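You operate a simulated robot arm through the tools that you are given. There is no shell and no other tool. Be economical: measure what you need, move in short steps, check, and stop when the job is done.

You are at the controls of a simulated robot arm. One attempt, no reset.

TASK
Fill the small blue bowl at least half full of rice from the wooden tub.
Fine: use the cream paddle and lay it back, put the lid on again; the other bowl stays empty.

It is judged by the outcome, as a careful person would: the job done as asked, and still so three seconds after it is handed in. It fails if anything else is knocked over, pushed out of place, dropped, spilled or broken. Lids that push on must go on centred and level and be pressed home; caps that screw on are set level and turned clockwise until they are tight.

THE ROBOT
A 7-joint arm with a two-finger parallel gripper, fixed in place. Base frame: the origin is at the foot of the arm, x ahead of it, y to its left, z up; the work surface is at about z = 72. Units: cm, degrees, N and s.
With the tool pointing down near the work surface it reaches from about 28 to 68 cm from the base axis. Its first joint turns from -66.0 to 66.0 degrees. Payload 1.57 kg.
Tool frame: the origin (TCP) lies between the finger pads and is the grasp point; the fingertips stand 3 cm ahead of it; z points along the fingers, y is the line along which they close. Largest opening 11 cm; finger width 2.4, thickness 1.2; the body of the gripper, 4.8 by 11.2 cm, starts 7.8 cm behind the TCP.
Orientation is that of the tool frame in the base frame, as a unit quaternion [x, y, z, w]. With the fingers straight down and closing along the base's y, the tool's x points along the base's -x, its y along +y and its z along -z.

THE INTERFACE
- The arm moves only by the tool send_rows. Its argument "steps" is one flat list of numbers, 7 for each row, row after row: the turn, a rotation vector about the tool's x, y, z in rad, then the shift along the tool's x, y, z in cm, then the finger opening in cm, from 0 to 11. In form: [wx, wy, wz, x, y, z, fingers, wx, wy, wz, x, y, z, fingers, ...]. A call has 1 to 10 rows; each row shifts and turns the commanded pose from where the row before left it, along the tool's axes as they then stand. A row lasts 0.2 s, in which the tool goes at most 5 cm and 8.6 degrees; a call with a longer step from one row to the next is refused whole, and so is a gripper value outside its range. A pose out of reach is approached as far as the arm can. The call stops where the force on the tool passes 70 N (or 10 N more than at its start, if that is more) or the arm is blocked; 0.2 s more then pass. The fingers move at their own pace (about 10.8 cm/s each) and stop on an object; they squeeze with about 25 N. The grip force told is the motor's: it shows also when the fingers shut on nothing. Time passes only in rows, and 0.2 s behind the last, so rows that do not move let the fingers close. It gives the time, the measured TCP pose, the force on the tool (base axes), the opening and the grip force at its end, in the units of the frame above (readings bear some noise), with the torque about the TCP (base axes, N m) and any sound that the robot's microphone picked up.
- Cameras (640 x 400 px; columns grow to the right, rows downward): "scene" is fixed at [16.53, -41.39, 137.53]; the picture's right is [0.64, -0.77, 0.00], its down [-0.62, -0.52, -0.58] and it looks along [0.44, 0.37, -0.82] (base axes); focal length 296 px, centre (320, 200). "wrist" rides on the gripper at [7, 1.6, -14.1] in the tool frame; the picture's right is [-0.23, 0.97, 0.00], its down [-0.86, -0.20, -0.48] and it looks along [-0.47, -0.11, 0.88] (tool axes); focal length 222 px, centre (320, 200). There is no depth. A picture from a camera that has moved, and an enlarged one, comes with that camera's place and axes in the base frame and with its lens.
- capture(camera): a new picture of that camera. The clock stands still meanwhile.
- enlarge(camera, box): a new picture of the part [left, top, right, bottom] of that camera's present view, enlarged. The clock stands still meanwhile.
- hand_in(): hands the job in; it is judged then, once.

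Work in short steps. Places have to be worked out from the pictures, the camera data and where the tool is seen: move nearer, look again, correct. Check each grasp and each placing, and mend what went wrong. You have 120 turns and 64 pictures in all, those below and enlarged ones among them. Open the gripper and draw the arm clear of the work before you hand the job in, unless the task says otherwise; then end with one line.

The tools are called after "Request:" by a JSON object that holds its "api" and its "payload". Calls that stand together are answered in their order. send_rows: Moves the arm, as the interface text tells. Its arguments: {"type":"object","properties":{"steps":{"type":"array"}},"required":["steps"]} The other tools are called the same way: capture (camera) takes a picture; enlarge (camera, box) takes an enlarged picture of a part of a camera's view; hand_in () hands the job in.

At the start:

```text
t: 0.0
tcp_pos: [45.66, 6.76, 100.52]
tool_rot: [0.0, 1.0, 0.0, 0.0]
ft_force: [-0.4, 0.3, 0.0]
ft_torque: [0.01, -0.02, 0.01]
opening: 11.02
grip_force: 0.1
```

scene: 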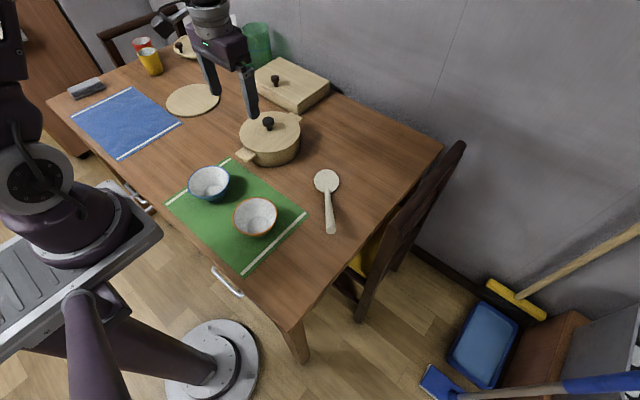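
wrist: 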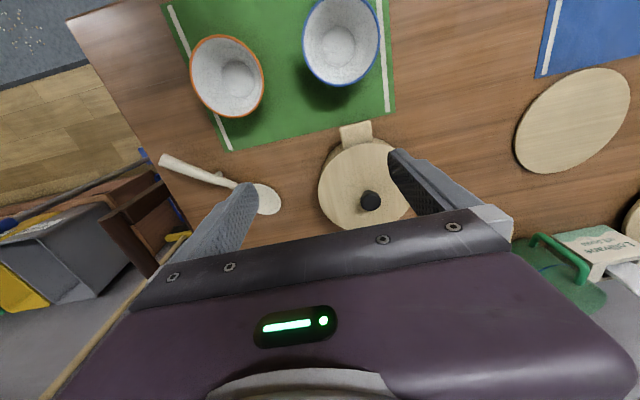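

I'll look closer at the tub, the paddle and the bowls before moving anything.

Request:
{"api": "enlarge", "payload": {"camera": "scene", "box": [150, 90, 350, 250]}}

Request:
{"api": "enlarge", "payload": {"camera": "wrist", "box": [140, 0, 440, 240]}}

```text
2.50 times, centred on (250, 170) of scene
camera zoom: at [16.53, -41.39, 137.53], right [0.64, -0.77, 0.0], down [-0.62, -0.52, -0.58], along [0.44, 0.37, -0.82], focal length 741 px, centre (495, 275)
```

zoom: 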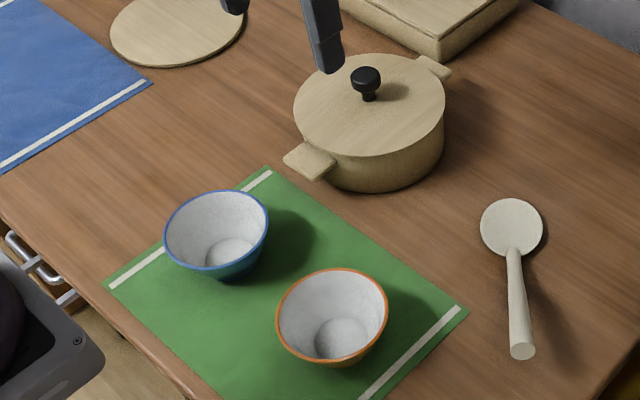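

```text
1.67 times, centred on (290, 120) of wrist
camera zoom: at [38.78, 8.38, 114.67], right [0.23, 0.97, 0.0], down [0.86, -0.2, 0.48], along [0.47, -0.11, -0.88], focal length 370 px, centre (370, 333)
```

zoom: 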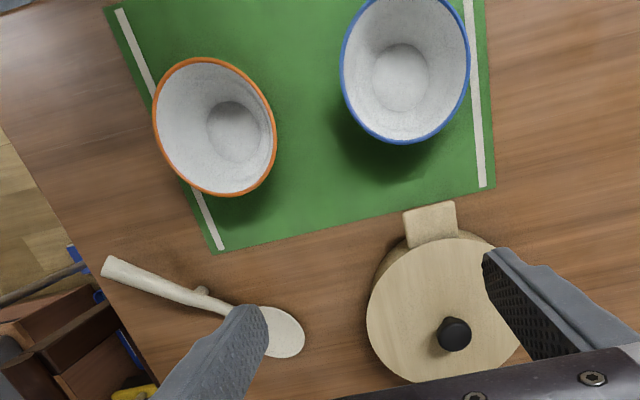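

The lid's knob triangulates to about (57.7, 12.2), with its top near z 82.5. The tub handles lie along x, and the blue bowl is near (34, 11). I'll move above the knob and look again.

Request:
{"api": "send_rows", "payload": {"steps": [0, 0, 0, -3.01, 1.36, 1.9, 7, 0, 0, 0, -3.01, 1.36, 1.9, 7, 0, 0, 0, -3.01, 1.36, 1.9, 7, 0, 0, 0, -3.01, 1.36, 1.9, 7, 0, 0, 0, 0, 0, 0, 7]}}

Request:
{"api": "capture", "payload": {"camera": "wrist"}}

Request:
{"api": "enlarge", "payload": {"camera": "scene", "box": [200, 60, 340, 180]}}

```text
t: 1.2
tcp_pos: [57.75, 12.32, 92.88]
tool_rot: [0.0, 1.0, 0.0, 0.0]
ft_force: [-0.6, 0.7, 0.6]
ft_torque: [-0.03, 0.01, 0.0]
opening: 7.01
grip_force: 0.0
```

```text
59 pictures are left
camera wrist: at [50.84, 13.98, 107.07], right [0.23, 0.97, 0.0], down [0.86, -0.2, 0.48], along [0.47, -0.11, -0.88], focal length 222 px, centre (320, 200)
```

wrist: 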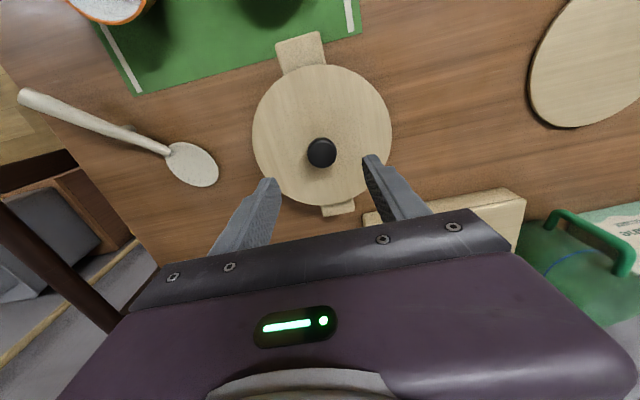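

```text
3.33 times, centred on (270, 120) of scene
camera zoom: at [16.53, -41.39, 137.53], right [0.64, -0.77, 0.0], down [-0.62, -0.52, -0.58], along [0.44, 0.37, -0.82], focal length 987 px, centre (487, 467)
```

zoom: 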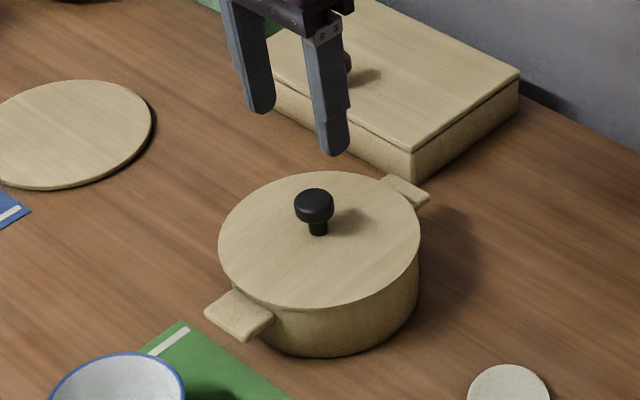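

Both views put the knob right under the tool at (57.8, 12.3). I'll go straight down and close on it.

Request:
{"api": "send_rows", "payload": {"steps": [0, 0, 0, 0, 0, 4, 7, 0, 0, 0, 0, 0, 3, 7, 0, 0, 0, 0, 0, 2, 7, 0, 0, 0, 0, 0, 1, 7, 0, 0, 0, 0, 0, 0, 7]}}

Request:
{"api": "enlarge", "payload": {"camera": "scene", "box": [200, 60, 340, 180]}}

```text
t: 2.4
tcp_pos: [57.69, 12.14, 83.06]
tool_rot: [0.001, 1.0, -0.001, 0.0]
ft_force: [-0.9, -0.8, 0.0]
ft_torque: [0.0, 0.02, 0.02]
opening: 7.01
grip_force: 0.0
```

```text
3.33 times, centred on (270, 120) of scene
camera zoom: at [16.53, -41.39, 137.53], right [0.64, -0.77, 0.0], down [-0.62, -0.52, -0.58], along [0.44, 0.37, -0.82], focal length 987 px, centre (487, 467)
```

zoom: 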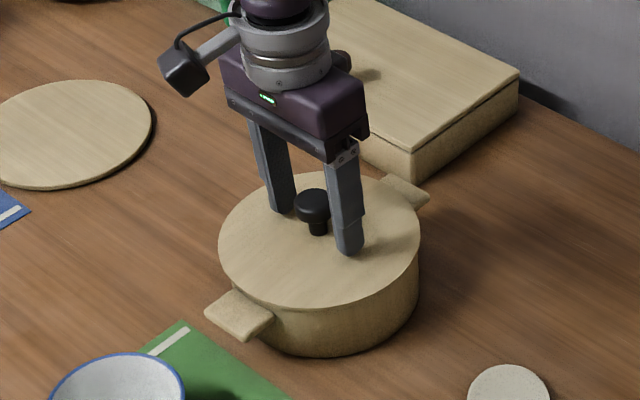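

The fingers straddle the knob symmetrically, with their tips just above the lid. I'll close and lift a little.

Request:
{"api": "send_rows", "payload": {"steps": [0, 0, 0, 0, 0, 0, 2, 0, 0, 0, 0, 0, 0, 1, 0, 0, 0, 0, 0, 0, 1, 0, 0, 0, 0, 0, -0.5, 1, 0, 0, 0, 0, 0, -1.5, 1, 0, 0, 0, 0, 0, -2, 1, 0, 0, 0, 0, 0, 0, 1]}}

Request:
{"api": "enlarge", "payload": {"camera": "scene", "box": [200, 60, 340, 180]}}

```text
t: 4.0
tcp_pos: [57.74, 12.17, 86.82]
tool_rot: [0.0, 1.0, -0.001, 0.001]
ft_force: [0.4, -0.4, -0.2]
ft_torque: [0.02, 0.01, 0.04]
opening: 0.99
grip_force: 0.0
```

```text
3.33 times, centred on (270, 120) of scene
camera zoom: at [16.53, -41.39, 137.53], right [0.64, -0.77, 0.0], down [-0.62, -0.52, -0.58], along [0.44, 0.37, -0.82], focal length 987 px, centre (487, 467)
```

zoom: 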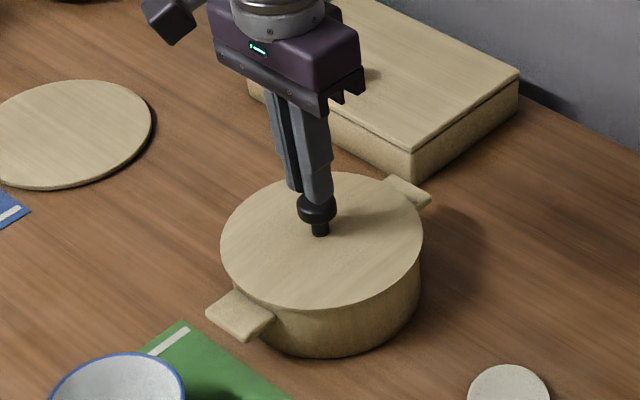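

The fingers ended shut above the knob, so the grip slipped off or missed. I'll reopen, go down a bit lower, close, and read the grip before lifting.

Request:
{"api": "send_rows", "payload": {"steps": [0, 0, 0, 0, 0, 0, 7, 0, 0, 0, 0, 0, 0, 7, 0, 0, 0, 0, 0, 2.5, 7, 0, 0, 0, 0, 0, 1.3, 7, 0, 0, 0, 0, 0, 0.4, 7, 0, 0, 0, 0, 0, 0, 1.5, 0, 0, 0, 0, 0, 0, 1.5, 0, 0, 0, 0, 0, 0, 1.5]}}

Request:
{"api": "enlarge", "payload": {"camera": "scene", "box": [220, 80, 320, 180]}}

```text
t: 5.8
tcp_pos: [57.8, 12.22, 82.73]
tool_rot: [0.0, 1.0, 0.0, 0.0]
ft_force: [0.3, 5.0, 1.0]
ft_torque: [0.18, -0.34, 0.14]
opening: 3.2
grip_force: 25.2
```

```text
4.00 times, centred on (270, 130) of scene
camera zoom: at [16.53, -41.38, 137.54], right [0.64, -0.77, 0.0], down [-0.62, -0.52, -0.58], along [0.44, 0.37, -0.82], focal length 1185 px, centre (520, 480)
```

zoom: 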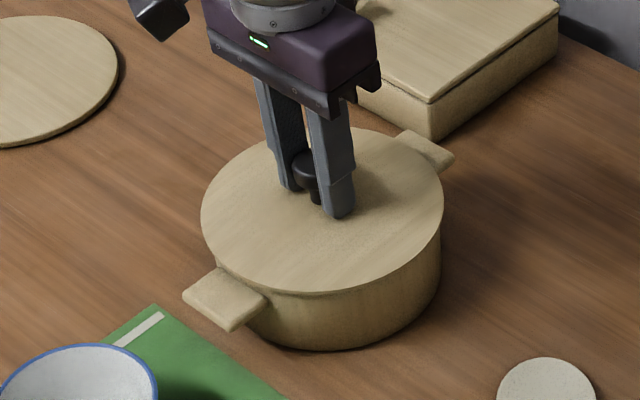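

The knob is held at an opening of 3.2 cm with 25 N. I'll lift slowly.

Request:
{"api": "send_rows", "payload": {"steps": [0, 0, 0, 0, 0, -0.3, 1.5, 0, 0, 0, 0, 0, -0.4, 1.5, 0, 0, 0, 0, 0, -0.5, 1.5, 0, 0, 0, 0, 0, -0.8, 1.5]}}

Request:
{"api": "enlarge", "payload": {"camera": "scene", "box": [220, 80, 320, 180]}}

```text
t: 6.8
tcp_pos: [57.79, 12.31, 84.75]
tool_rot: [0.0, 1.0, 0.0, 0.0]
ft_force: [0.2, -0.6, -1.3]
ft_torque: [-0.01, -0.02, 0.01]
opening: 3.21
grip_force: 24.9
```

```text
4.00 times, centred on (270, 130) of scene
camera zoom: at [16.53, -41.39, 137.53], right [0.64, -0.77, 0.0], down [-0.62, -0.52, -0.58], along [0.44, 0.37, -0.82], focal length 1185 px, centre (520, 480)
```

zoom: 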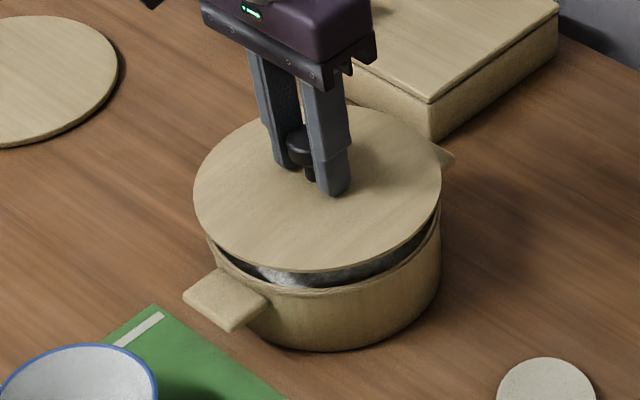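

The lid is free, level and held. I'll raise it and carry it to the free table spot near (44, 31), between the mats.

Request:
{"api": "send_rows", "payload": {"steps": [0, 0, 0, 0, 0, -2, 1.5, 0, 0, 0, 0, 0, -3, 1.5, 0, 0, 0, 2, 2.7, 0, 1.5, 0, 0, 0, 2.4, 3.2, 0, 1.5, 0, 0, 0, 2.4, 3.2, 0, 1.5, 0, 0, 0, 2.4, 3.2, 0, 1.5, 0, 0, 0, 2.4, 3.2, 0, 1.5, 0, 0, 0, 2.2, 3.2, 0, 1.5, 0, 0, 0, 0, 0, 0, 1.5]}}

Request:
{"api": "capture", "payload": {"camera": "scene"}}

Request:
{"api": "capture", "payload": {"camera": "wrist"}}

```text
t: 8.8
tcp_pos: [43.8, 30.98, 89.52]
tool_rot: [0.0, 1.0, 0.0, 0.001]
ft_force: [-0.6, -0.7, -0.5]
ft_torque: [-0.03, 0.01, 0.01]
opening: 3.21
grip_force: 25.3
```

```text
53 pictures are left
```

scene: 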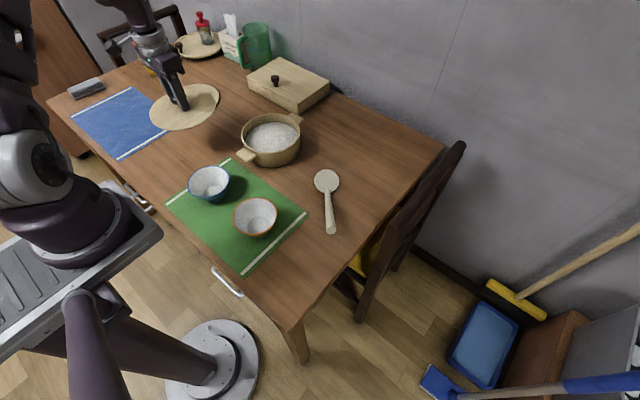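

```text
52 pictures are left
camera wrist: at [37.0, 32.56, 103.78], right [0.23, 0.97, 0.0], down [0.86, -0.2, 0.48], along [0.47, -0.11, -0.88], focal length 222 px, centre (320, 200)
```

wrist: 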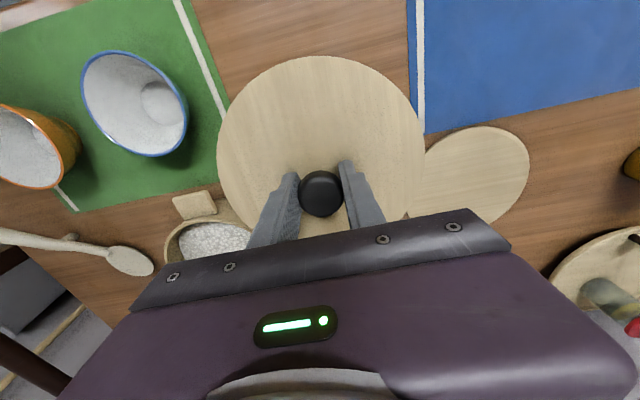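

The spot is clear of both mats and the round board. I'll lower the lid to the table, with small steps at the end.

Request:
{"api": "send_rows", "payload": {"steps": [0, 0, 0, 0, 0, 4, 1.5, 0, 0, 0, 0, 0, 4, 1.5, 0, 0, 0, 0, 0, 3, 1.5, 0, 0, 0, 0, 0, 0.7, 1.5, 0, 0, 0, 0, 0, 0.4, 1.5, 0, 0, 0, 0, 0, 0.4, 1.5, 0, 0, 0, 0, 0, 0, 1.5]}}

Request:
{"api": "enlarge", "payload": {"camera": "scene", "box": [120, 60, 240, 160]}}

```text
t: 10.4
tcp_pos: [43.85, 31.04, 77.23]
tool_rot: [0.0, 1.0, 0.0, 0.0]
ft_force: [-0.5, 0.6, -0.9]
ft_torque: [-0.03, 0.0, 0.01]
opening: 3.19
grip_force: 25.2
```

```text
4.00 times, centred on (180, 110) of scene
camera zoom: at [16.53, -41.39, 137.53], right [0.64, -0.77, 0.0], down [-0.62, -0.52, -0.58], along [0.44, 0.37, -0.82], focal length 1185 px, centre (880, 560)
```

zoom: 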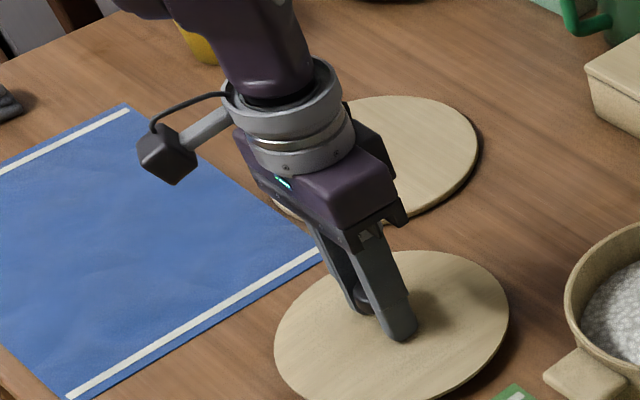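

The lid is nearly down. I'll continue in 0.2 cm steps until I feel contact.

Request:
{"api": "send_rows", "payload": {"steps": [0, 0, 0, 0, 0, 0.25, 1.5, 0, 0, 0, 0, 0, 0.25, 1.5, 0, 0, 0, 0, 0, 0.2, 1.5, 0, 0, 0, 0, 0, 0, 1.5]}}

```text
t: 11.4
tcp_pos: [43.94, 30.92, 76.72]
tool_rot: [0.0, 1.0, 0.002, 0.001]
ft_force: [-8.2, -6.6, 48.7]
ft_torque: [-0.18, 0.3, -0.06]
opening: 3.21
grip_force: 25.8
```

That's contact at z≈76.8, so the lid is on the table. I'll ease off, release and rise.

Request:
{"api": "send_rows", "payload": {"steps": [0, 0, 0, 0, 0, -0.15, 1.5, 0, 0, 0, 0, 0, 0, 6.5, 0, 0, 0, 0, 0, 0, 6.5, 0, 0, 0, 0, 0, 0, 6.5, 0, 0, 0, 0, 0, -3, 6.5, 0, 0, 0, 0, 0, -4, 6.5, 0, 0, 0, 0, 0, -4, 6.5, 0, 0, 0, 0, 0, -4, 6.5, 0, 0, 0, 0, 0, 0, 6.5]}}

Request:
{"api": "enlarge", "payload": {"camera": "scene", "box": [120, 60, 240, 160]}}

Request:
{"api": "enlarge", "payload": {"camera": "scene", "box": [290, 150, 370, 250]}}

Request:
{"api": "enlarge", "payload": {"camera": "scene", "box": [180, 100, 310, 220]}}

```text
t: 13.4
tcp_pos: [43.86, 30.97, 91.53]
tool_rot: [0.0, 1.0, 0.0, -0.001]
ft_force: [-0.2, 0.0, 0.7]
ft_torque: [0.0, 0.01, 0.02]
opening: 6.49
grip_force: 0.0
```

```text
4.00 times, centred on (180, 110) of scene
camera zoom: at [16.53, -41.39, 137.53], right [0.64, -0.77, 0.0], down [-0.62, -0.52, -0.58], along [0.44, 0.37, -0.82], focal length 1185 px, centre (880, 560)
```

zoom: 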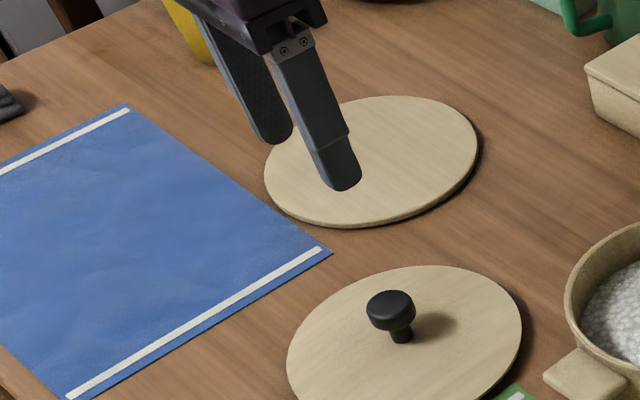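

```text
4.00 times, centred on (330, 200) of scene
camera zoom: at [16.53, -41.39, 137.53], right [0.64, -0.77, 0.0], down [-0.62, -0.52, -0.58], along [0.44, 0.37, -0.82], focal length 1185 px, centre (280, 200)
```

zoom: 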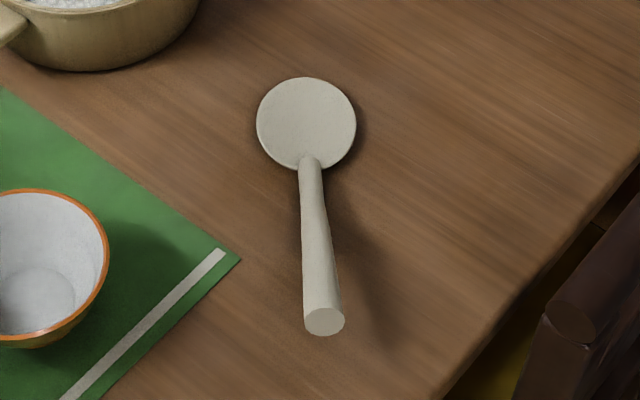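

```text
3.33 times, centred on (245, 160) of scene
camera zoom: at [16.53, -41.39, 137.53], right [0.64, -0.77, 0.0], down [-0.62, -0.52, -0.58], along [0.44, 0.37, -0.82], focal length 987 px, centre (570, 333)
```

zoom: 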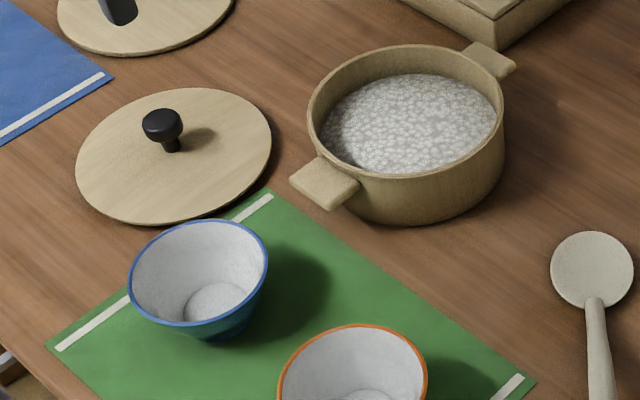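

The lid rests flat and the rice shows in the tub. Next I'll go over the paddle and look at it from above.

Request:
{"api": "send_rows", "payload": {"steps": [0, 0, 0, 0, -4.7, -0.8, 6.5, 0, 0, 0, 0, -4.7, -0.8, 6.5, 0, 0, 0, 0, -4.7, -0.8, 6.5, 0, 0, 0, 0, -4.7, -0.8, 6.5, 0, 0, 0, 0, -4.7, 0, 6.5, 0, 0, 0, 0, -4.7, 0, 6.5, 0, 0, 0, 0, -4.7, 0, 6.5, 0, 0, 0, 0, -4.7, 0, 6.5, 0, 0, 0, 0, -4.7, 0, 6.5, 0, 0, 0, -2, -2.5, 0, 6.5]}}

Request:
{"api": "capture", "payload": {"camera": "wrist"}}

```text
t: 15.6
tcp_pos: [46.04, -13.56, 94.8]
tool_rot: [-0.001, 1.0, 0.0, 0.0]
ft_force: [0.9, -1.3, 0.0]
ft_torque: [0.0, 0.03, -0.01]
opening: 6.49
grip_force: 0.0
```

```text
47 pictures are left
camera wrist: at [39.08, -12.16, 108.9], right [0.23, 0.97, 0.0], down [0.86, -0.2, 0.48], along [0.47, -0.11, -0.88], focal length 222 px, centre (320, 200)
```

wrist: 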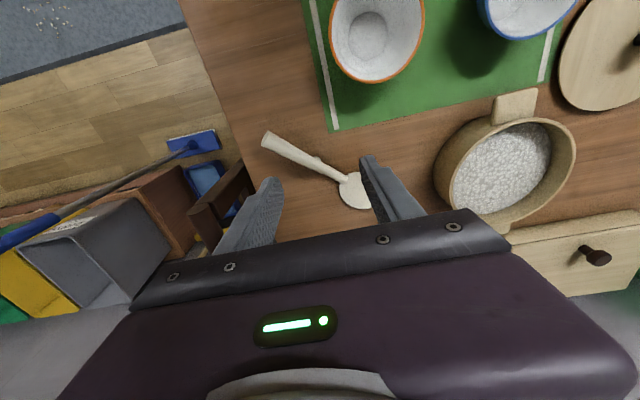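

From two views the paddle head is near (57.4, -9.2). The handle rises about 12° to its tail near (45, -21.4, 76), at an azimuth of 45°. I'll yaw +45° so the fingers close across the handle, shift over its middle and tilt the tool back 25°.

Request:
{"api": "send_rows", "payload": {"steps": [0, 0, -0.1309, 0, 0, 0, 6, 0, 0, -0.1309, 0, 0, 0, 6, 0, 0, -0.1309, 0, 0, 0, 6, 0, 0, -0.1309, 0, 0, 0, 6, 0, 0, -0.1309, 0, 0, 0, 6, 0, 0, -0.1309, 0, 0, 0, 6, 0, 0, 0, 1.12, -4.7, 0, 6, 0, 0, 0, 0, 0, 4, 6, 0, 0, 0, 0, 0, 4, 6, 0, 0, 0, 0, 0, 0, 6]}}

Request:
{"api": "capture", "payload": {"camera": "wrist"}}

Request:
{"api": "enlarge", "payload": {"camera": "scene", "box": [270, 130, 390, 250]}}

```text
t: 17.8
tcp_pos: [48.12, -17.89, 87.01]
tool_rot: [-0.382, 0.924, 0.0, 0.0]
ft_force: [0.0, 0.5, 0.2]
ft_torque: [0.01, -0.03, -0.01]
opening: 6.02
grip_force: 0.0
```

```text
46 pictures are left
camera wrist: at [42.13, -21.76, 101.16], right [-0.53, 0.85, 0.0], down [0.75, 0.46, 0.48], along [0.41, 0.25, -0.88], focal length 222 px, centre (320, 200)
```

wrist: 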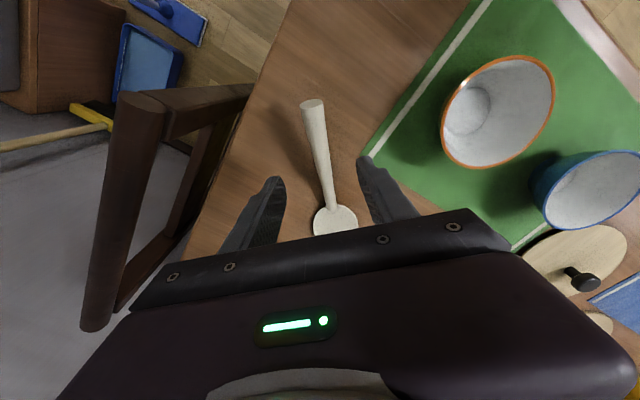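

```text
3.33 times, centred on (330, 190) of scene
camera zoom: at [16.53, -41.39, 137.53], right [0.64, -0.77, 0.0], down [-0.62, -0.52, -0.58], along [0.44, 0.37, -0.82], focal length 987 px, centre (287, 233)
```

zoom: 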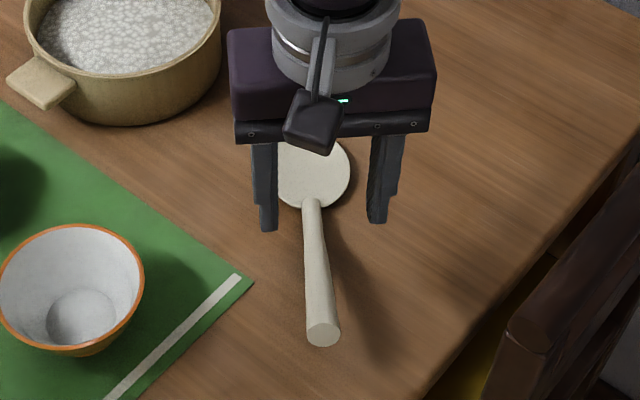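

The handle runs through the gap, with azimuth nearer 41°. I'll trim the yaw slightly, tilt back 25° and descend part of the way.

Request:
{"api": "send_rows", "payload": {"steps": [0, 0, 0.06, 0, 0, 0, 6, 0, -0.1454, 0, 0, 0, 0, 6, 0, -0.1454, 0, 0, 0, 0, 6, 0, -0.1454, 0, 0, 0, 0, 6, 0, 0, 0, 1.48, 0, 3.17, 6, 0, 0, 0, 1.48, 0, 3.17, 6, 0, 0, 0, 0, 0, 0, 6]}}

Request:
{"api": "capture", "payload": {"camera": "wrist"}}

Request:
{"api": "enlarge", "payload": {"camera": "scene", "box": [270, 130, 390, 250]}}

```text
t: 19.4
tcp_pos: [48.47, -18.11, 80.1]
tool_rot: [-0.347, 0.913, 0.076, 0.203]
ft_force: [0.4, -0.2, -0.5]
ft_torque: [-0.01, 0.02, 0.01]
opening: 5.99
grip_force: 0.1
```

```text
44 pictures are left
camera wrist: at [38.23, -25.02, 89.96], right [-0.49, 0.87, 0.1], down [0.56, 0.23, 0.8], along [0.67, 0.45, -0.6], focal length 222 px, centre (320, 200)
```

wrist: 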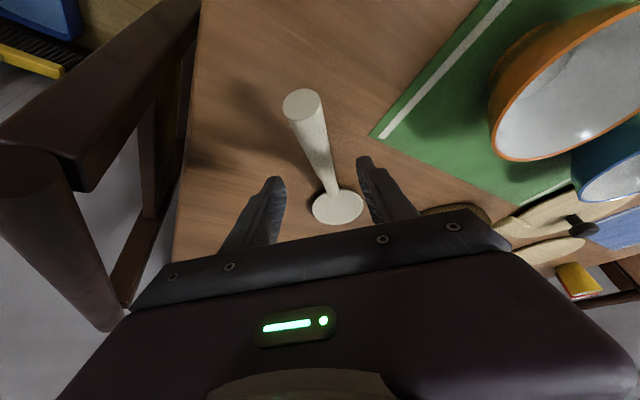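

```text
3.33 times, centred on (330, 190) of scene
camera zoom: at [16.53, -41.39, 137.53], right [0.64, -0.77, 0.0], down [-0.62, -0.52, -0.58], along [0.44, 0.37, -0.82], focal length 987 px, centre (287, 233)
```

zoom: 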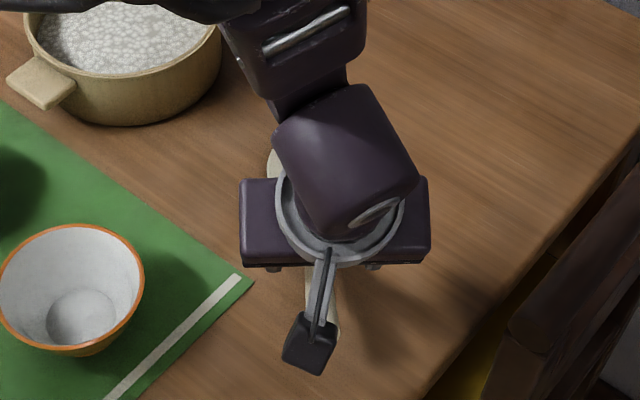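

The handle is centred between the fingers. I'll descend the remaining 4.6 cm and close.

Request:
{"api": "send_rows", "payload": {"steps": [0, 0, 0, 1.06, 0, 2.26, 6, 0, 0, 0, 0.63, 0, 1.36, 6, 0, 0, 0, 0.25, 0, 0.54, 6, 0, 0, 0, 0, 0, 0, 0.5, 0, 0, 0, 0, 0, 0, 0.5, 0, 0, 0, 0, 0, 0, 0.5]}}

Request:
{"api": "capture", "payload": {"camera": "wrist"}}

```text
t: 20.8
tcp_pos: [48.48, -17.99, 75.31]
tool_rot: [-0.347, 0.913, 0.077, 0.202]
ft_force: [-0.4, 0.4, 0.3]
ft_torque: [-0.05, 0.03, -0.02]
opening: 2.19
grip_force: 24.9
```

```text
42 pictures are left
camera wrist: at [38.26, -24.91, 85.18], right [-0.49, 0.87, 0.1], down [0.56, 0.23, 0.8], along [0.67, 0.44, -0.6], focal length 222 px, centre (320, 200)
```

wrist: 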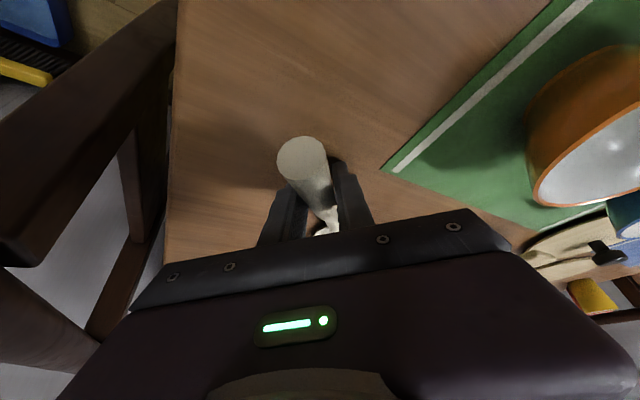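

The handle is gripped at 2.2 cm and 25 N. I'll lift it straight up and check it.

Request:
{"api": "send_rows", "payload": {"steps": [0, 0, 0, -0.42, 0, -0.91, 0.5, 0, 0, 0, -0.85, 0, -1.81, 0.5, 0, 0, 0, -1.7, 0, -3.62, 0.5, 0, 0, 0, -1.7, 0, -3.62, 0.5, 0, 0, 0, -1.7, 0, -3.62, 0.5, 0, 0, 0, 0, 0, 0, 0.5]}}

Request:
{"api": "capture", "payload": {"camera": "wrist"}}

Request:
{"api": "enlarge", "payload": {"camera": "scene", "box": [230, 60, 430, 230]}}

```text
t: 22.2
tcp_pos: [48.56, -17.78, 90.32]
tool_rot: [-0.347, 0.913, 0.077, 0.202]
ft_force: [0.4, 0.3, -0.7]
ft_torque: [-0.04, 0.03, 0.01]
opening: 2.17
grip_force: 25.0
```

```text
41 pictures are left
camera wrist: at [38.28, -24.71, 100.22], right [-0.49, 0.87, 0.1], down [0.56, 0.23, 0.8], along [0.67, 0.45, -0.6], focal length 222 px, centre (320, 200)
```

wrist: 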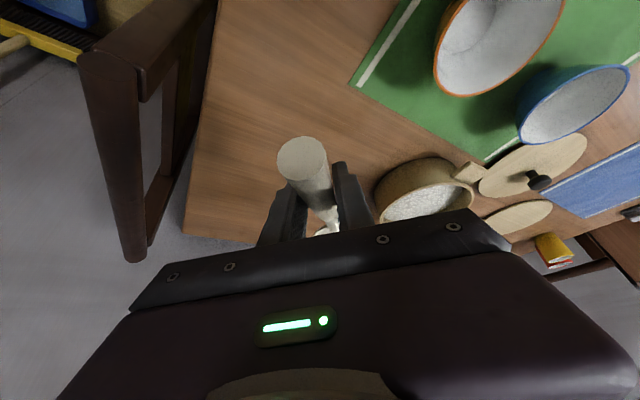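

```text
2.35 times, centred on (330, 145) of scene
camera zoom: at [16.53, -41.39, 137.53], right [0.64, -0.77, 0.0], down [-0.62, -0.52, -0.58], along [0.44, 0.37, -0.82], focal length 697 px, centre (296, 329)
```

zoom: 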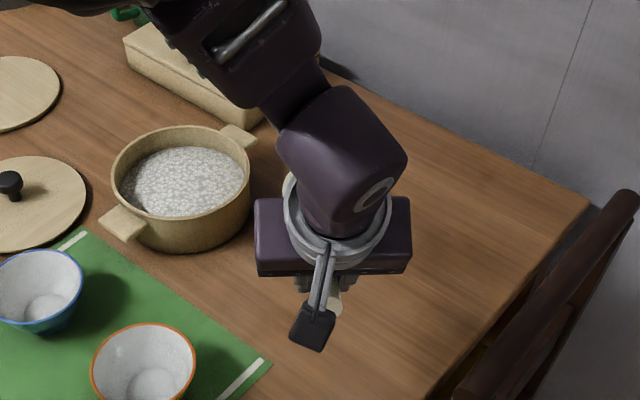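

The paddle is held firmly. I'll yaw it so the head points to +y, then bring the head over the tub at a safe height.

Request:
{"api": "send_rows", "payload": {"steps": [-0.0595, 0, -0.1277, 0, 0, 0, 0.5, -0.0595, 0, -0.1277, 0, 0, 0, 0.5, -0.0595, 0, -0.1277, 0, 0, 0, 0.5, -0.0595, 0, -0.1277, 0, 0, 0, 0.5, -0.0595, 0, -0.1277, 0, 0, 0, 0.5, -0.0595, 0, -0.1277, 0, 0, 0, 0.5, 0, 0, 0, 0, 0, 0, 0.5]}}

Request:
{"api": "send_rows", "payload": {"steps": [0, 0, 0, -3.35, -2.32, 1.56, 0.5, 0, 0, 0, -3.35, -2.32, 1.56, 0.5, 0, 0, 0, -3.35, -2.32, 1.56, 0.5, 0, 0, 0, -3.35, -2.32, 1.56, 0.5, 0, 0, 0, 0, 0, 0, 0.5]}}

Request:
{"api": "capture", "payload": {"camera": "wrist"}}

Request:
{"api": "enlarge", "payload": {"camera": "scene", "box": [200, 60, 360, 190]}}

```text
t: 23.8
tcp_pos: [48.41, -17.91, 90.23]
tool_rot: [0.691, -0.69, -0.152, -0.153]
ft_force: [0.5, 0.7, -0.5]
ft_torque: [-0.04, -0.01, 0.03]
opening: 2.22
grip_force: 25.0
```

```text
t: 25.0
tcp_pos: [57.8, -3.06, 90.33]
tool_rot: [0.69, -0.69, -0.154, -0.153]
ft_force: [0.7, -0.2, -0.7]
ft_torque: [-0.06, 0.02, -0.02]
opening: 2.18
grip_force: 25.1
```

```text
39 pictures are left
camera wrist: at [56.24, -15.4, 100.17], right [-0.97, 0.21, 0.1], down [0.2, 0.57, 0.79], along [0.11, 0.79, -0.6], focal length 222 px, centre (320, 200)
```

wrist: 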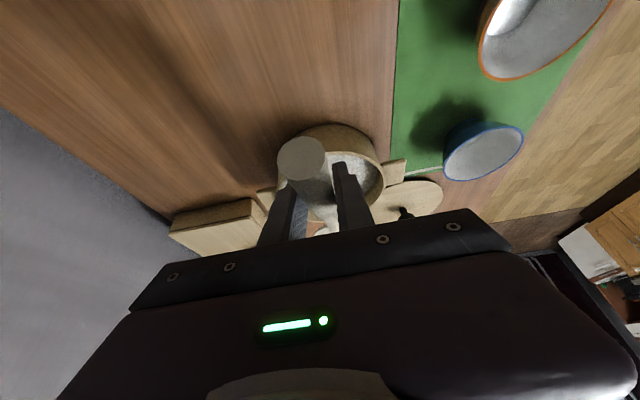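

```text
3.08 times, centred on (280, 125) of scene
camera zoom: at [16.54, -41.38, 137.53], right [0.64, -0.77, 0.0], down [-0.62, -0.52, -0.58], along [0.44, 0.37, -0.82], focal length 912 px, centre (443, 431)
```

zoom: 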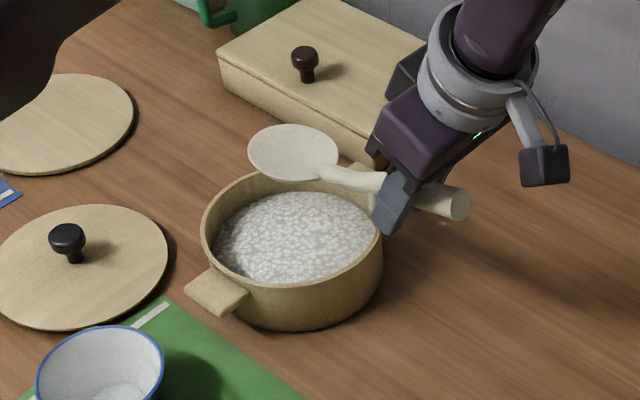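

The picture matches my model of the paddle: head centre about 12.4 cm ahead of the TCP and 2.6 cm below it. I'll pitch the nose down 35° and shift so the head sits over the near half of the tub.

Request:
{"api": "send_rows", "payload": {"steps": [0, 0.1222, 0, 0, 0, 0, 0.5, 0, 0.1222, 0, 0, 0, 0, 0.5, 0, 0.1222, 0, 0, 0, 0, 0.5, 0, 0.1222, 0, 0, 0, 0, 0.5, 0, 0.1222, 0, 0, 0, 0, 0.5, 0, 0, 0, -3.94, 0, -0.7, 0.5, 0, 0, 0, 0, 0, 0, 0.5]}}

Request:
{"api": "enlarge", "payload": {"camera": "scene", "box": [200, 60, 360, 190]}}

```text
t: 26.6
tcp_pos: [57.81, 0.77, 90.41]
tool_rot: [-0.704, 0.705, -0.062, -0.062]
ft_force: [0.6, -0.3, -0.3]
ft_torque: [-0.02, 0.0, 0.03]
opening: 2.22
grip_force: 24.6
```

```text
3.08 times, centred on (280, 125) of scene
camera zoom: at [16.54, -41.38, 137.53], right [0.64, -0.77, 0.0], down [-0.62, -0.52, -0.58], along [0.44, 0.37, -0.82], focal length 912 px, centre (443, 431)
```

zoom: 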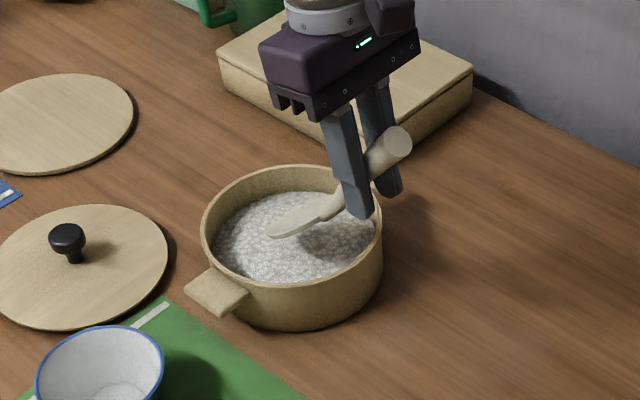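

The head is tilted over the tub with the handle clear of the rim. I'll lower it 5.4 cm to dig the tip into the rice.

Request:
{"api": "send_rows", "payload": {"steps": [0, 0, 0, -0.35, 0, 1.97, 0.5, 0, 0, 0, -0.35, 0, 1.97, 0.5, 0, 0, 0, -0.14, 0, 0.79, 0.5, 0, 0, 0, -0.1, 0, 0.59, 0.5, 0, 0, 0, 0, 0, 0, 0.5]}}

Request:
{"api": "enlarge", "payload": {"camera": "scene", "box": [220, 80, 320, 170]}}

```text
t: 27.8
tcp_pos: [57.71, 0.87, 84.77]
tool_rot: [0.704, -0.704, 0.062, 0.062]
ft_force: [-0.6, -0.5, -1.4]
ft_torque: [-0.07, 0.02, 0.0]
opening: 2.22
grip_force: 25.2
```

```text
4.44 times, centred on (270, 125) of scene
camera zoom: at [16.54, -41.39, 137.53], right [0.64, -0.77, 0.0], down [-0.62, -0.52, -0.58], along [0.44, 0.37, -0.82], focal length 1316 px, centre (542, 533)
```

zoom: 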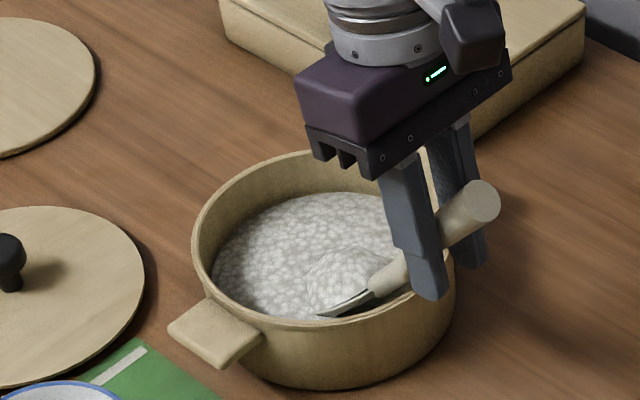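

Rice is already mounding on the head. I'll push forward under it while easing the tilt to 22°.

Request:
{"api": "send_rows", "payload": {"steps": [0, -0.0756, 0, -1.18, 0, 0.53, 0.5, 0, -0.0756, 0, -1.14, 0, 0.62, 0.5, 0, -0.0756, 0, -1.09, 0, 0.7, 0.5, 0, 0, 0, 0, 0, 0, 0.5]}}

Request:
{"api": "enlarge", "payload": {"camera": "scene", "box": [220, 80, 320, 170]}}

```text
t: 28.8
tcp_pos: [57.86, 4.03, 82.7]
tool_rot: [0.707, -0.707, -0.018, -0.019]
ft_force: [-0.2, 1.2, -0.4]
ft_torque: [-0.08, -0.01, -0.01]
opening: 2.23
grip_force: 24.9
```

```text
4.44 times, centred on (270, 125) of scene
camera zoom: at [16.53, -41.39, 137.53], right [0.64, -0.77, 0.0], down [-0.62, -0.52, -0.58], along [0.44, 0.37, -0.82], focal length 1316 px, centre (542, 533)
```

zoom: 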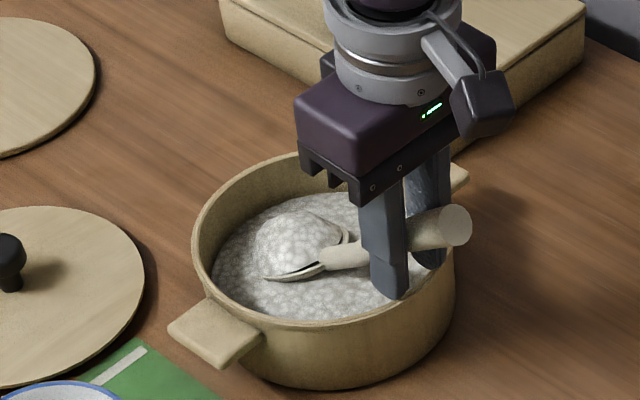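

There's a good mound on the head. I'll lift and level it gently.

Request:
{"api": "send_rows", "payload": {"steps": [0, -0.06, 0, 0, 0, -0.8, 0.5, 0, -0.06, 0, -0.1, 0, -0.8, 0.5, 0, -0.07, 0, -0.2, 0, -0.9, 0.5, 0, -0.07, 0, -0.25, 0, -0.9, 0.5, 0, -0.065, 0, -0.4, 0, -1, 0.5, 0, -0.06, 0, -0.5, 0, -1.1, 0.5, 0, 0, 0, -0.63, 0, -1.36, 0.5, 0, 0, 0, -0.63, 0, -1.36, 0.5, 0, 0, 0, 0, 0, 0, 0.5]}}

Request:
{"api": "enlarge", "payload": {"camera": "scene", "box": [200, 60, 360, 190]}}

```text
t: 30.8
tcp_pos: [57.67, 4.09, 91.52]
tool_rot: [0.691, -0.69, -0.153, -0.153]
ft_force: [0.7, -0.7, -1.3]
ft_torque: [-0.08, -0.01, 0.01]
opening: 2.24
grip_force: 25.5
```

```text
3.08 times, centred on (280, 125) of scene
camera zoom: at [16.53, -41.39, 137.53], right [0.64, -0.77, 0.0], down [-0.62, -0.52, -0.58], along [0.44, 0.37, -0.82], focal length 912 px, centre (443, 431)
```

zoom: 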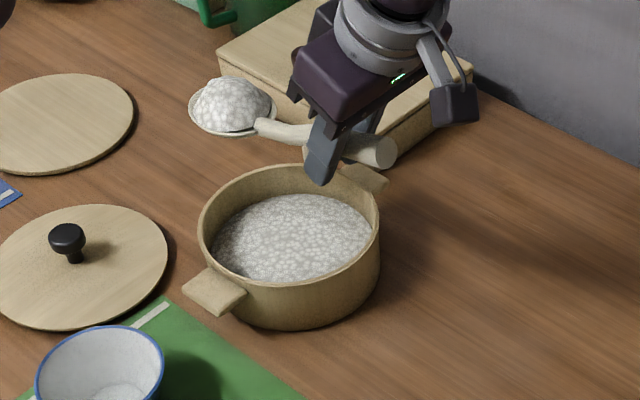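

A full scoop, level and stable. The bowl is at about (35, 12.2) with its rim near z 77. I'll carry the scoop level, with gentle acceleration, until the head tip is over the bowl's centre.

Request:
{"api": "send_rows", "payload": {"steps": [0, 0, 0, 0.52, 1.55, -0.24, 0.5, 0, 0, 0, 0.86, 2.58, -0.4, 0.5, 0, 0, 0, 1.21, 3.61, -0.565, 0.5, 0, 0, 0, 1.21, 3.61, -0.565, 0.5, 0, 0, 0, 1.21, 3.61, -0.565, 0.5, 0, 0, 0, 1.21, 3.61, -0.565, 0.5, 0, 0, 0, 0.86, 2.58, -0.4, 0.5, 0, 0, 0, 0.52, 1.55, -0.24, 0.5, 0, 0, 0, 0, 0, 0, 0.5]}}

Request:
{"api": "enlarge", "payload": {"camera": "scene", "box": [150, 110, 310, 250]}}

```text
t: 32.8
tcp_pos: [35.05, -3.99, 91.27]
tool_rot: [-0.69, 0.691, 0.153, 0.153]
ft_force: [-0.1, 0.6, -1.1]
ft_torque: [-0.1, -0.02, -0.05]
opening: 2.25
grip_force: 25.2
```

```text
2.86 times, centred on (230, 180) of scene
camera zoom: at [16.53, -41.39, 137.53], right [0.64, -0.77, 0.0], down [-0.62, -0.52, -0.58], along [0.44, 0.37, -0.82], focal length 846 px, centre (577, 257)
```

zoom: 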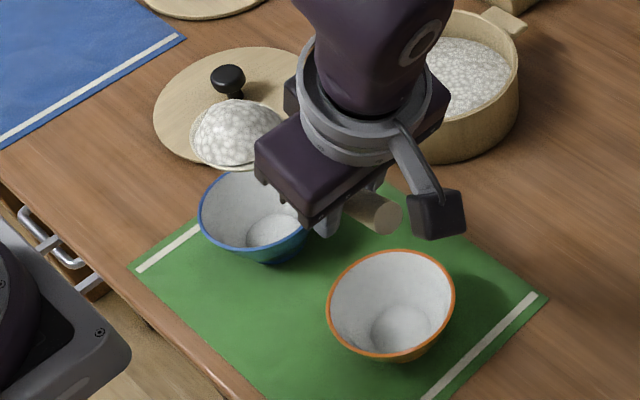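

The loaded head is over the bowl, as planned. I'll tip it nose-down to 30°, keeping the tip over the bowl's middle, and look.

Request:
{"api": "send_rows", "payload": {"steps": [0, 0.131, 0, -0.7, 0, 0.325, 0.5, 0, 0.131, 0, -0.735, 0, 0.23, 0.5, 0, 0.131, 0, -0.76, 0, 0.13, 0.5, 0, 0.131, 0, -0.77, 0, 0.03, 0.5, 0, 0, 0, 0, 0, 0, 0.5]}}

Request:
{"api": "enlarge", "payload": {"camera": "scene", "box": [150, 110, 310, 250]}}

```text
t: 34.0
tcp_pos: [35.16, -1.06, 91.38]
tool_rot: [-0.706, 0.707, -0.032, -0.031]
ft_force: [0.6, 0.3, -1.5]
ft_torque: [-0.02, 0.03, -0.04]
opening: 2.22
grip_force: 24.8
```

```text
2.86 times, centred on (230, 180) of scene
camera zoom: at [16.54, -41.38, 137.53], right [0.64, -0.77, 0.0], down [-0.62, -0.52, -0.58], along [0.44, 0.37, -0.82], focal length 846 px, centre (577, 257)
```

zoom: 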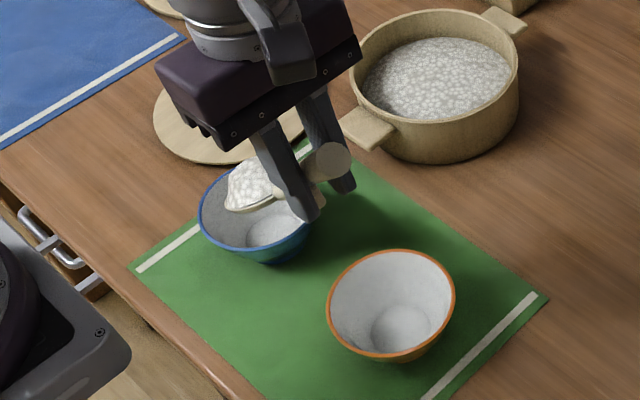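

The rice still clings at 30°. I'll continue to 60°, keeping the tip just above the bowl's middle.

Request:
{"api": "send_rows", "payload": {"steps": [0, 0.131, 0, -1.62, 0, 0.16, 0.5, 0, 0.131, 0, -1.33, 0, -1.63, 0.5, 0, 0.131, 0, -1.27, 0, -1.63, 0.5, 0, 0.131, 0, -1.27, 0, -1.68, 0.5, 0, 0, 0, 0, 0, 0, 0.5]}}

Request:
{"api": "enlarge", "payload": {"camera": "scene", "box": [150, 110, 310, 250]}}

```text
t: 35.2
tcp_pos: [35.1, 5.86, 94.34]
tool_rot: [-0.674, 0.674, -0.214, -0.212]
ft_force: [0.2, -1.0, -1.7]
ft_torque: [-0.02, 0.01, -0.01]
opening: 2.23
grip_force: 24.5
```

```text
2.86 times, centred on (230, 180) of scene
camera zoom: at [16.54, -41.38, 137.53], right [0.64, -0.77, 0.0], down [-0.62, -0.52, -0.58], along [0.44, 0.37, -0.82], focal length 846 px, centre (577, 257)
```

zoom: 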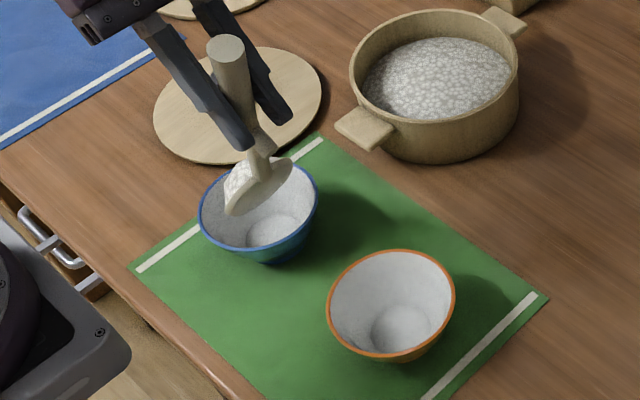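

The rice still sticks at 60°, so I'll steepen to about 82°, again holding the tip over the bowl.

Request:
{"api": "send_rows", "payload": {"steps": [0, 0.131, 0, -0.79, 0, -1.225, 0.5, 0, 0.131, 0, -1.2, 0, -1.505, 0.5, 0, 0.131, 0, -1.21, 0, -1.6, 0.5, 0, 0, 0, 0, 0, 0, 0.5, 0, 0, 0, 0, 0, 0, 0.5]}}

Request:
{"api": "enlarge", "payload": {"camera": "scene", "box": [150, 90, 310, 230]}}

```text
t: 36.4
tcp_pos: [35.17, 11.11, 95.49]
tool_rot: [0.62, -0.62, 0.34, 0.341]
ft_force: [0.5, -0.6, -1.4]
ft_torque: [0.0, 0.0, -0.03]
opening: 2.2
grip_force: 25.1
```

```text
2.86 times, centred on (230, 160) of scene
camera zoom: at [16.53, -41.39, 137.53], right [0.64, -0.77, 0.0], down [-0.62, -0.52, -0.58], along [0.44, 0.37, -0.82], focal length 846 px, centre (577, 314)
```

zoom: 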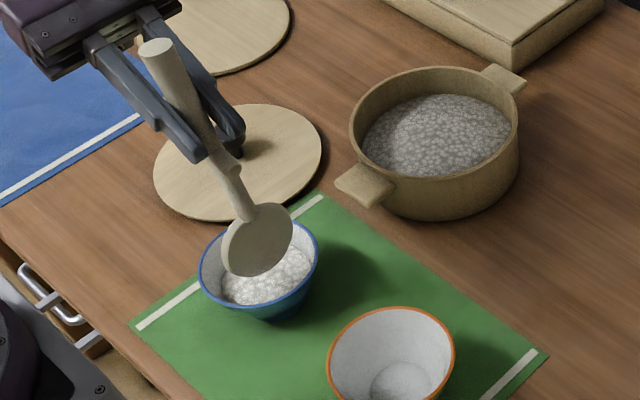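

The rice has dropped into the bowl. I'll rise, bring the paddle back to 35° and look into the bowl.

Request:
{"api": "send_rows", "payload": {"steps": [0, 0, 0, 3.37, 0, -2.15, 0.5, 0, -0.138, 0, 0, 0, 0, 0.5, 0, -0.138, 0, 0, 0, 0, 0.5, 0, -0.138, 0, 0, 0, 0, 0.5, 0, -0.138, 0, 0, 0, 0, 0.5, 0, -0.138, 0, 0, 0, 0, 0.5, 0, -0.139, 0, 0, 0, 0, 0.5, 0, 0, 0, 1.75, -4, 0.31, 0.5, 0, 0, 0, 1.75, -4, 0.31, 0.5, 0, 0, 0, 0, 0, 0, 0.5]}}

Request:
{"api": "enlarge", "payload": {"camera": "scene", "box": [170, 90, 310, 230]}}

```text
t: 38.6
tcp_pos: [43.28, 7.5, 99.17]
tool_rot: [0.705, -0.704, 0.061, 0.062]
ft_force: [-0.2, 0.1, -0.4]
ft_torque: [-0.04, -0.01, -0.01]
opening: 2.22
grip_force: 25.0
```

```text
2.86 times, centred on (240, 160) of scene
camera zoom: at [16.53, -41.39, 137.53], right [0.64, -0.77, 0.0], down [-0.62, -0.52, -0.58], along [0.44, 0.37, -0.82], focal length 846 px, centre (549, 314)
```

zoom: 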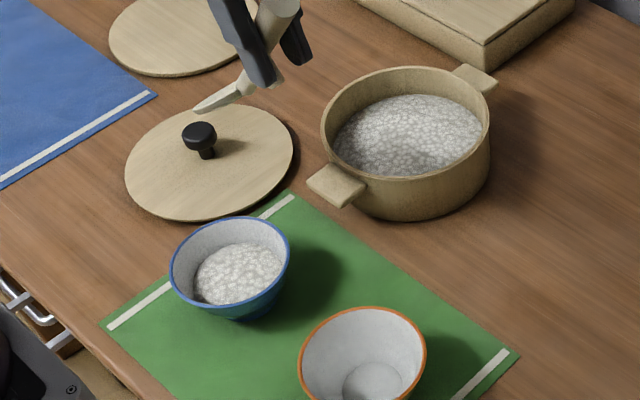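

The bowl now looks a bit under half full, so a second scoop is needed. I'll go back over the tub at the same entry pose.

Request:
{"api": "send_rows", "payload": {"steps": [0, 0, 0, 1.6, -3.63, 0.28, 0.5, 0, 0, 0, 1.6, -3.63, 0.28, 0.5, 0, 0, 0, 1.6, -3.63, 0.28, 0.5, 0, 0, 0, 1.6, -3.63, 0.28, 0.5, 0, 0, 0, -0.77, 0, 4.33, 0.5, 0, 0, 0, -0.77, 0, 4.33, 0.5, 0, 0, 0, 0, 0, 0, 0.5]}}

Request:
{"api": "enlarge", "payload": {"camera": "scene", "box": [200, 60, 360, 190]}}

```text
t: 40.2
tcp_pos: [57.45, 0.84, 90.37]
tool_rot: [0.705, -0.704, 0.062, 0.062]
ft_force: [0.2, -0.3, -0.8]
ft_torque: [-0.01, 0.01, -0.01]
opening: 2.21
grip_force: 25.7
```

```text
3.08 times, centred on (280, 125) of scene
camera zoom: at [16.53, -41.39, 137.53], right [0.64, -0.77, 0.0], down [-0.62, -0.52, -0.58], along [0.44, 0.37, -0.82], focal length 912 px, centre (443, 431)
```

zoom: 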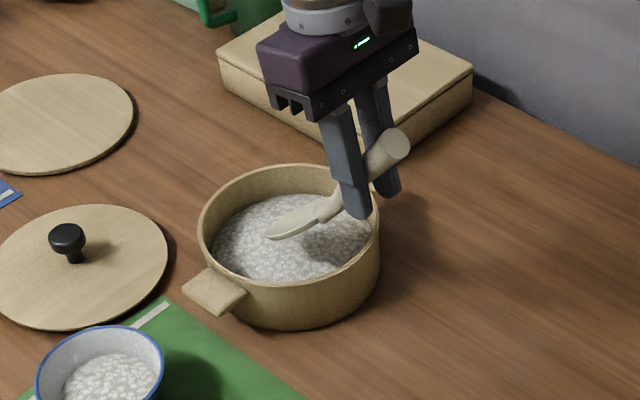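

The grip and pose are unchanged; the tub sits about 0.3 cm further to +y than before. I'll enter slightly further in and finish a little higher to stay off the rim.

Request:
{"api": "send_rows", "payload": {"steps": [0, 0, 0, -0.6, 0, -0.1, 0.5, 0, 0, 0, -0.35, 0, 1.97, 0.5, 0, 0, 0, -0.35, 0, 1.97, 0.5, 0, 0, 0, -0.14, 0, 0.79, 0.5, 0, 0, 0, -0.14, 0, 0.79, 0.5, 0, 0, 0, 0, 0, 0, 0.5]}}

Request:
{"api": "send_rows", "payload": {"steps": [0, -0.058, 0, -1.11, 0, 0.34, 0.5, 0, -0.058, 0, -1.085, 0, 0.41, 0.5, 0, -0.058, 0, -1.06, 0, 0.47, 0.5, 0, 0, 0, 0, 0, 0, 0.5]}}

Request:
{"api": "enlarge", "payload": {"camera": "scene", "box": [220, 80, 320, 170]}}

```text
t: 41.6
tcp_pos: [57.63, 1.57, 84.96]
tool_rot: [-0.704, 0.704, -0.063, -0.061]
ft_force: [-0.4, -0.6, 5.5]
ft_torque: [0.61, 0.08, 0.11]
opening: 2.25
grip_force: 24.9
```

```text
t: 42.6
tcp_pos: [57.47, 4.76, 83.34]
tool_rot: [-0.707, 0.708, 0.0, 0.0]
ft_force: [-0.4, -0.1, -0.6]
ft_torque: [-0.06, -0.03, -0.03]
opening: 2.25
grip_force: 25.6
```

```text
4.44 times, centred on (270, 125) of scene
camera zoom: at [16.54, -41.39, 137.53], right [0.64, -0.77, 0.0], down [-0.62, -0.52, -0.58], along [0.44, 0.37, -0.82], focal length 1316 px, centre (542, 533)
```

zoom: 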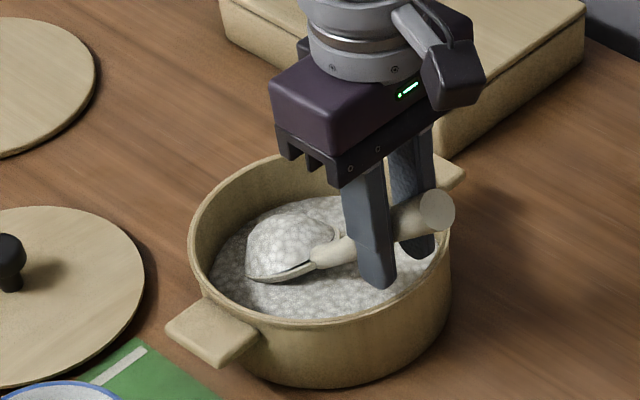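

Another full mound. On entry the tip lightly touched the bottom (5.5 N), with no harm seen. I'll lift and level as before.

Request:
{"api": "send_rows", "payload": {"steps": [0, -0.06, 0, 0, 0, -0.9, 0.5, 0, -0.07, 0, -0.1, 0, -0.9, 0.5, 0, -0.075, 0, -0.2, 0, -0.9, 0.5, 0, -0.08, 0, -0.25, 0, -0.9, 0.5, 0, -0.08, 0, -0.4, 0, -1, 0.5, 0, -0.071, 0, -0.5, 0, -1.1, 0.5, 0, 0, 0, -0.63, 0, -1.36, 0.5, 0, 0, 0, -0.4, 0, -0.8, 0.5, 0, 0, 0, 0, 0, 0, 0.5]}}

Request:
{"api": "enlarge", "payload": {"camera": "scene", "box": [200, 60, 360, 190]}}

```text
t: 44.6
tcp_pos: [57.49, 5.09, 91.68]
tool_rot: [0.69, -0.69, -0.153, -0.153]
ft_force: [0.1, 0.5, -1.2]
ft_torque: [-0.06, -0.02, -0.01]
opening: 2.23
grip_force: 25.0
```

```text
3.08 times, centred on (280, 125) of scene
camera zoom: at [16.53, -41.39, 137.53], right [0.64, -0.77, 0.0], down [-0.62, -0.52, -0.58], along [0.44, 0.37, -0.82], focal length 912 px, centre (443, 431)
```

zoom: 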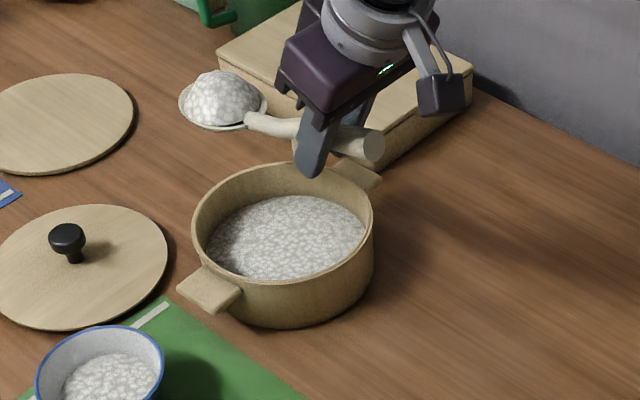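

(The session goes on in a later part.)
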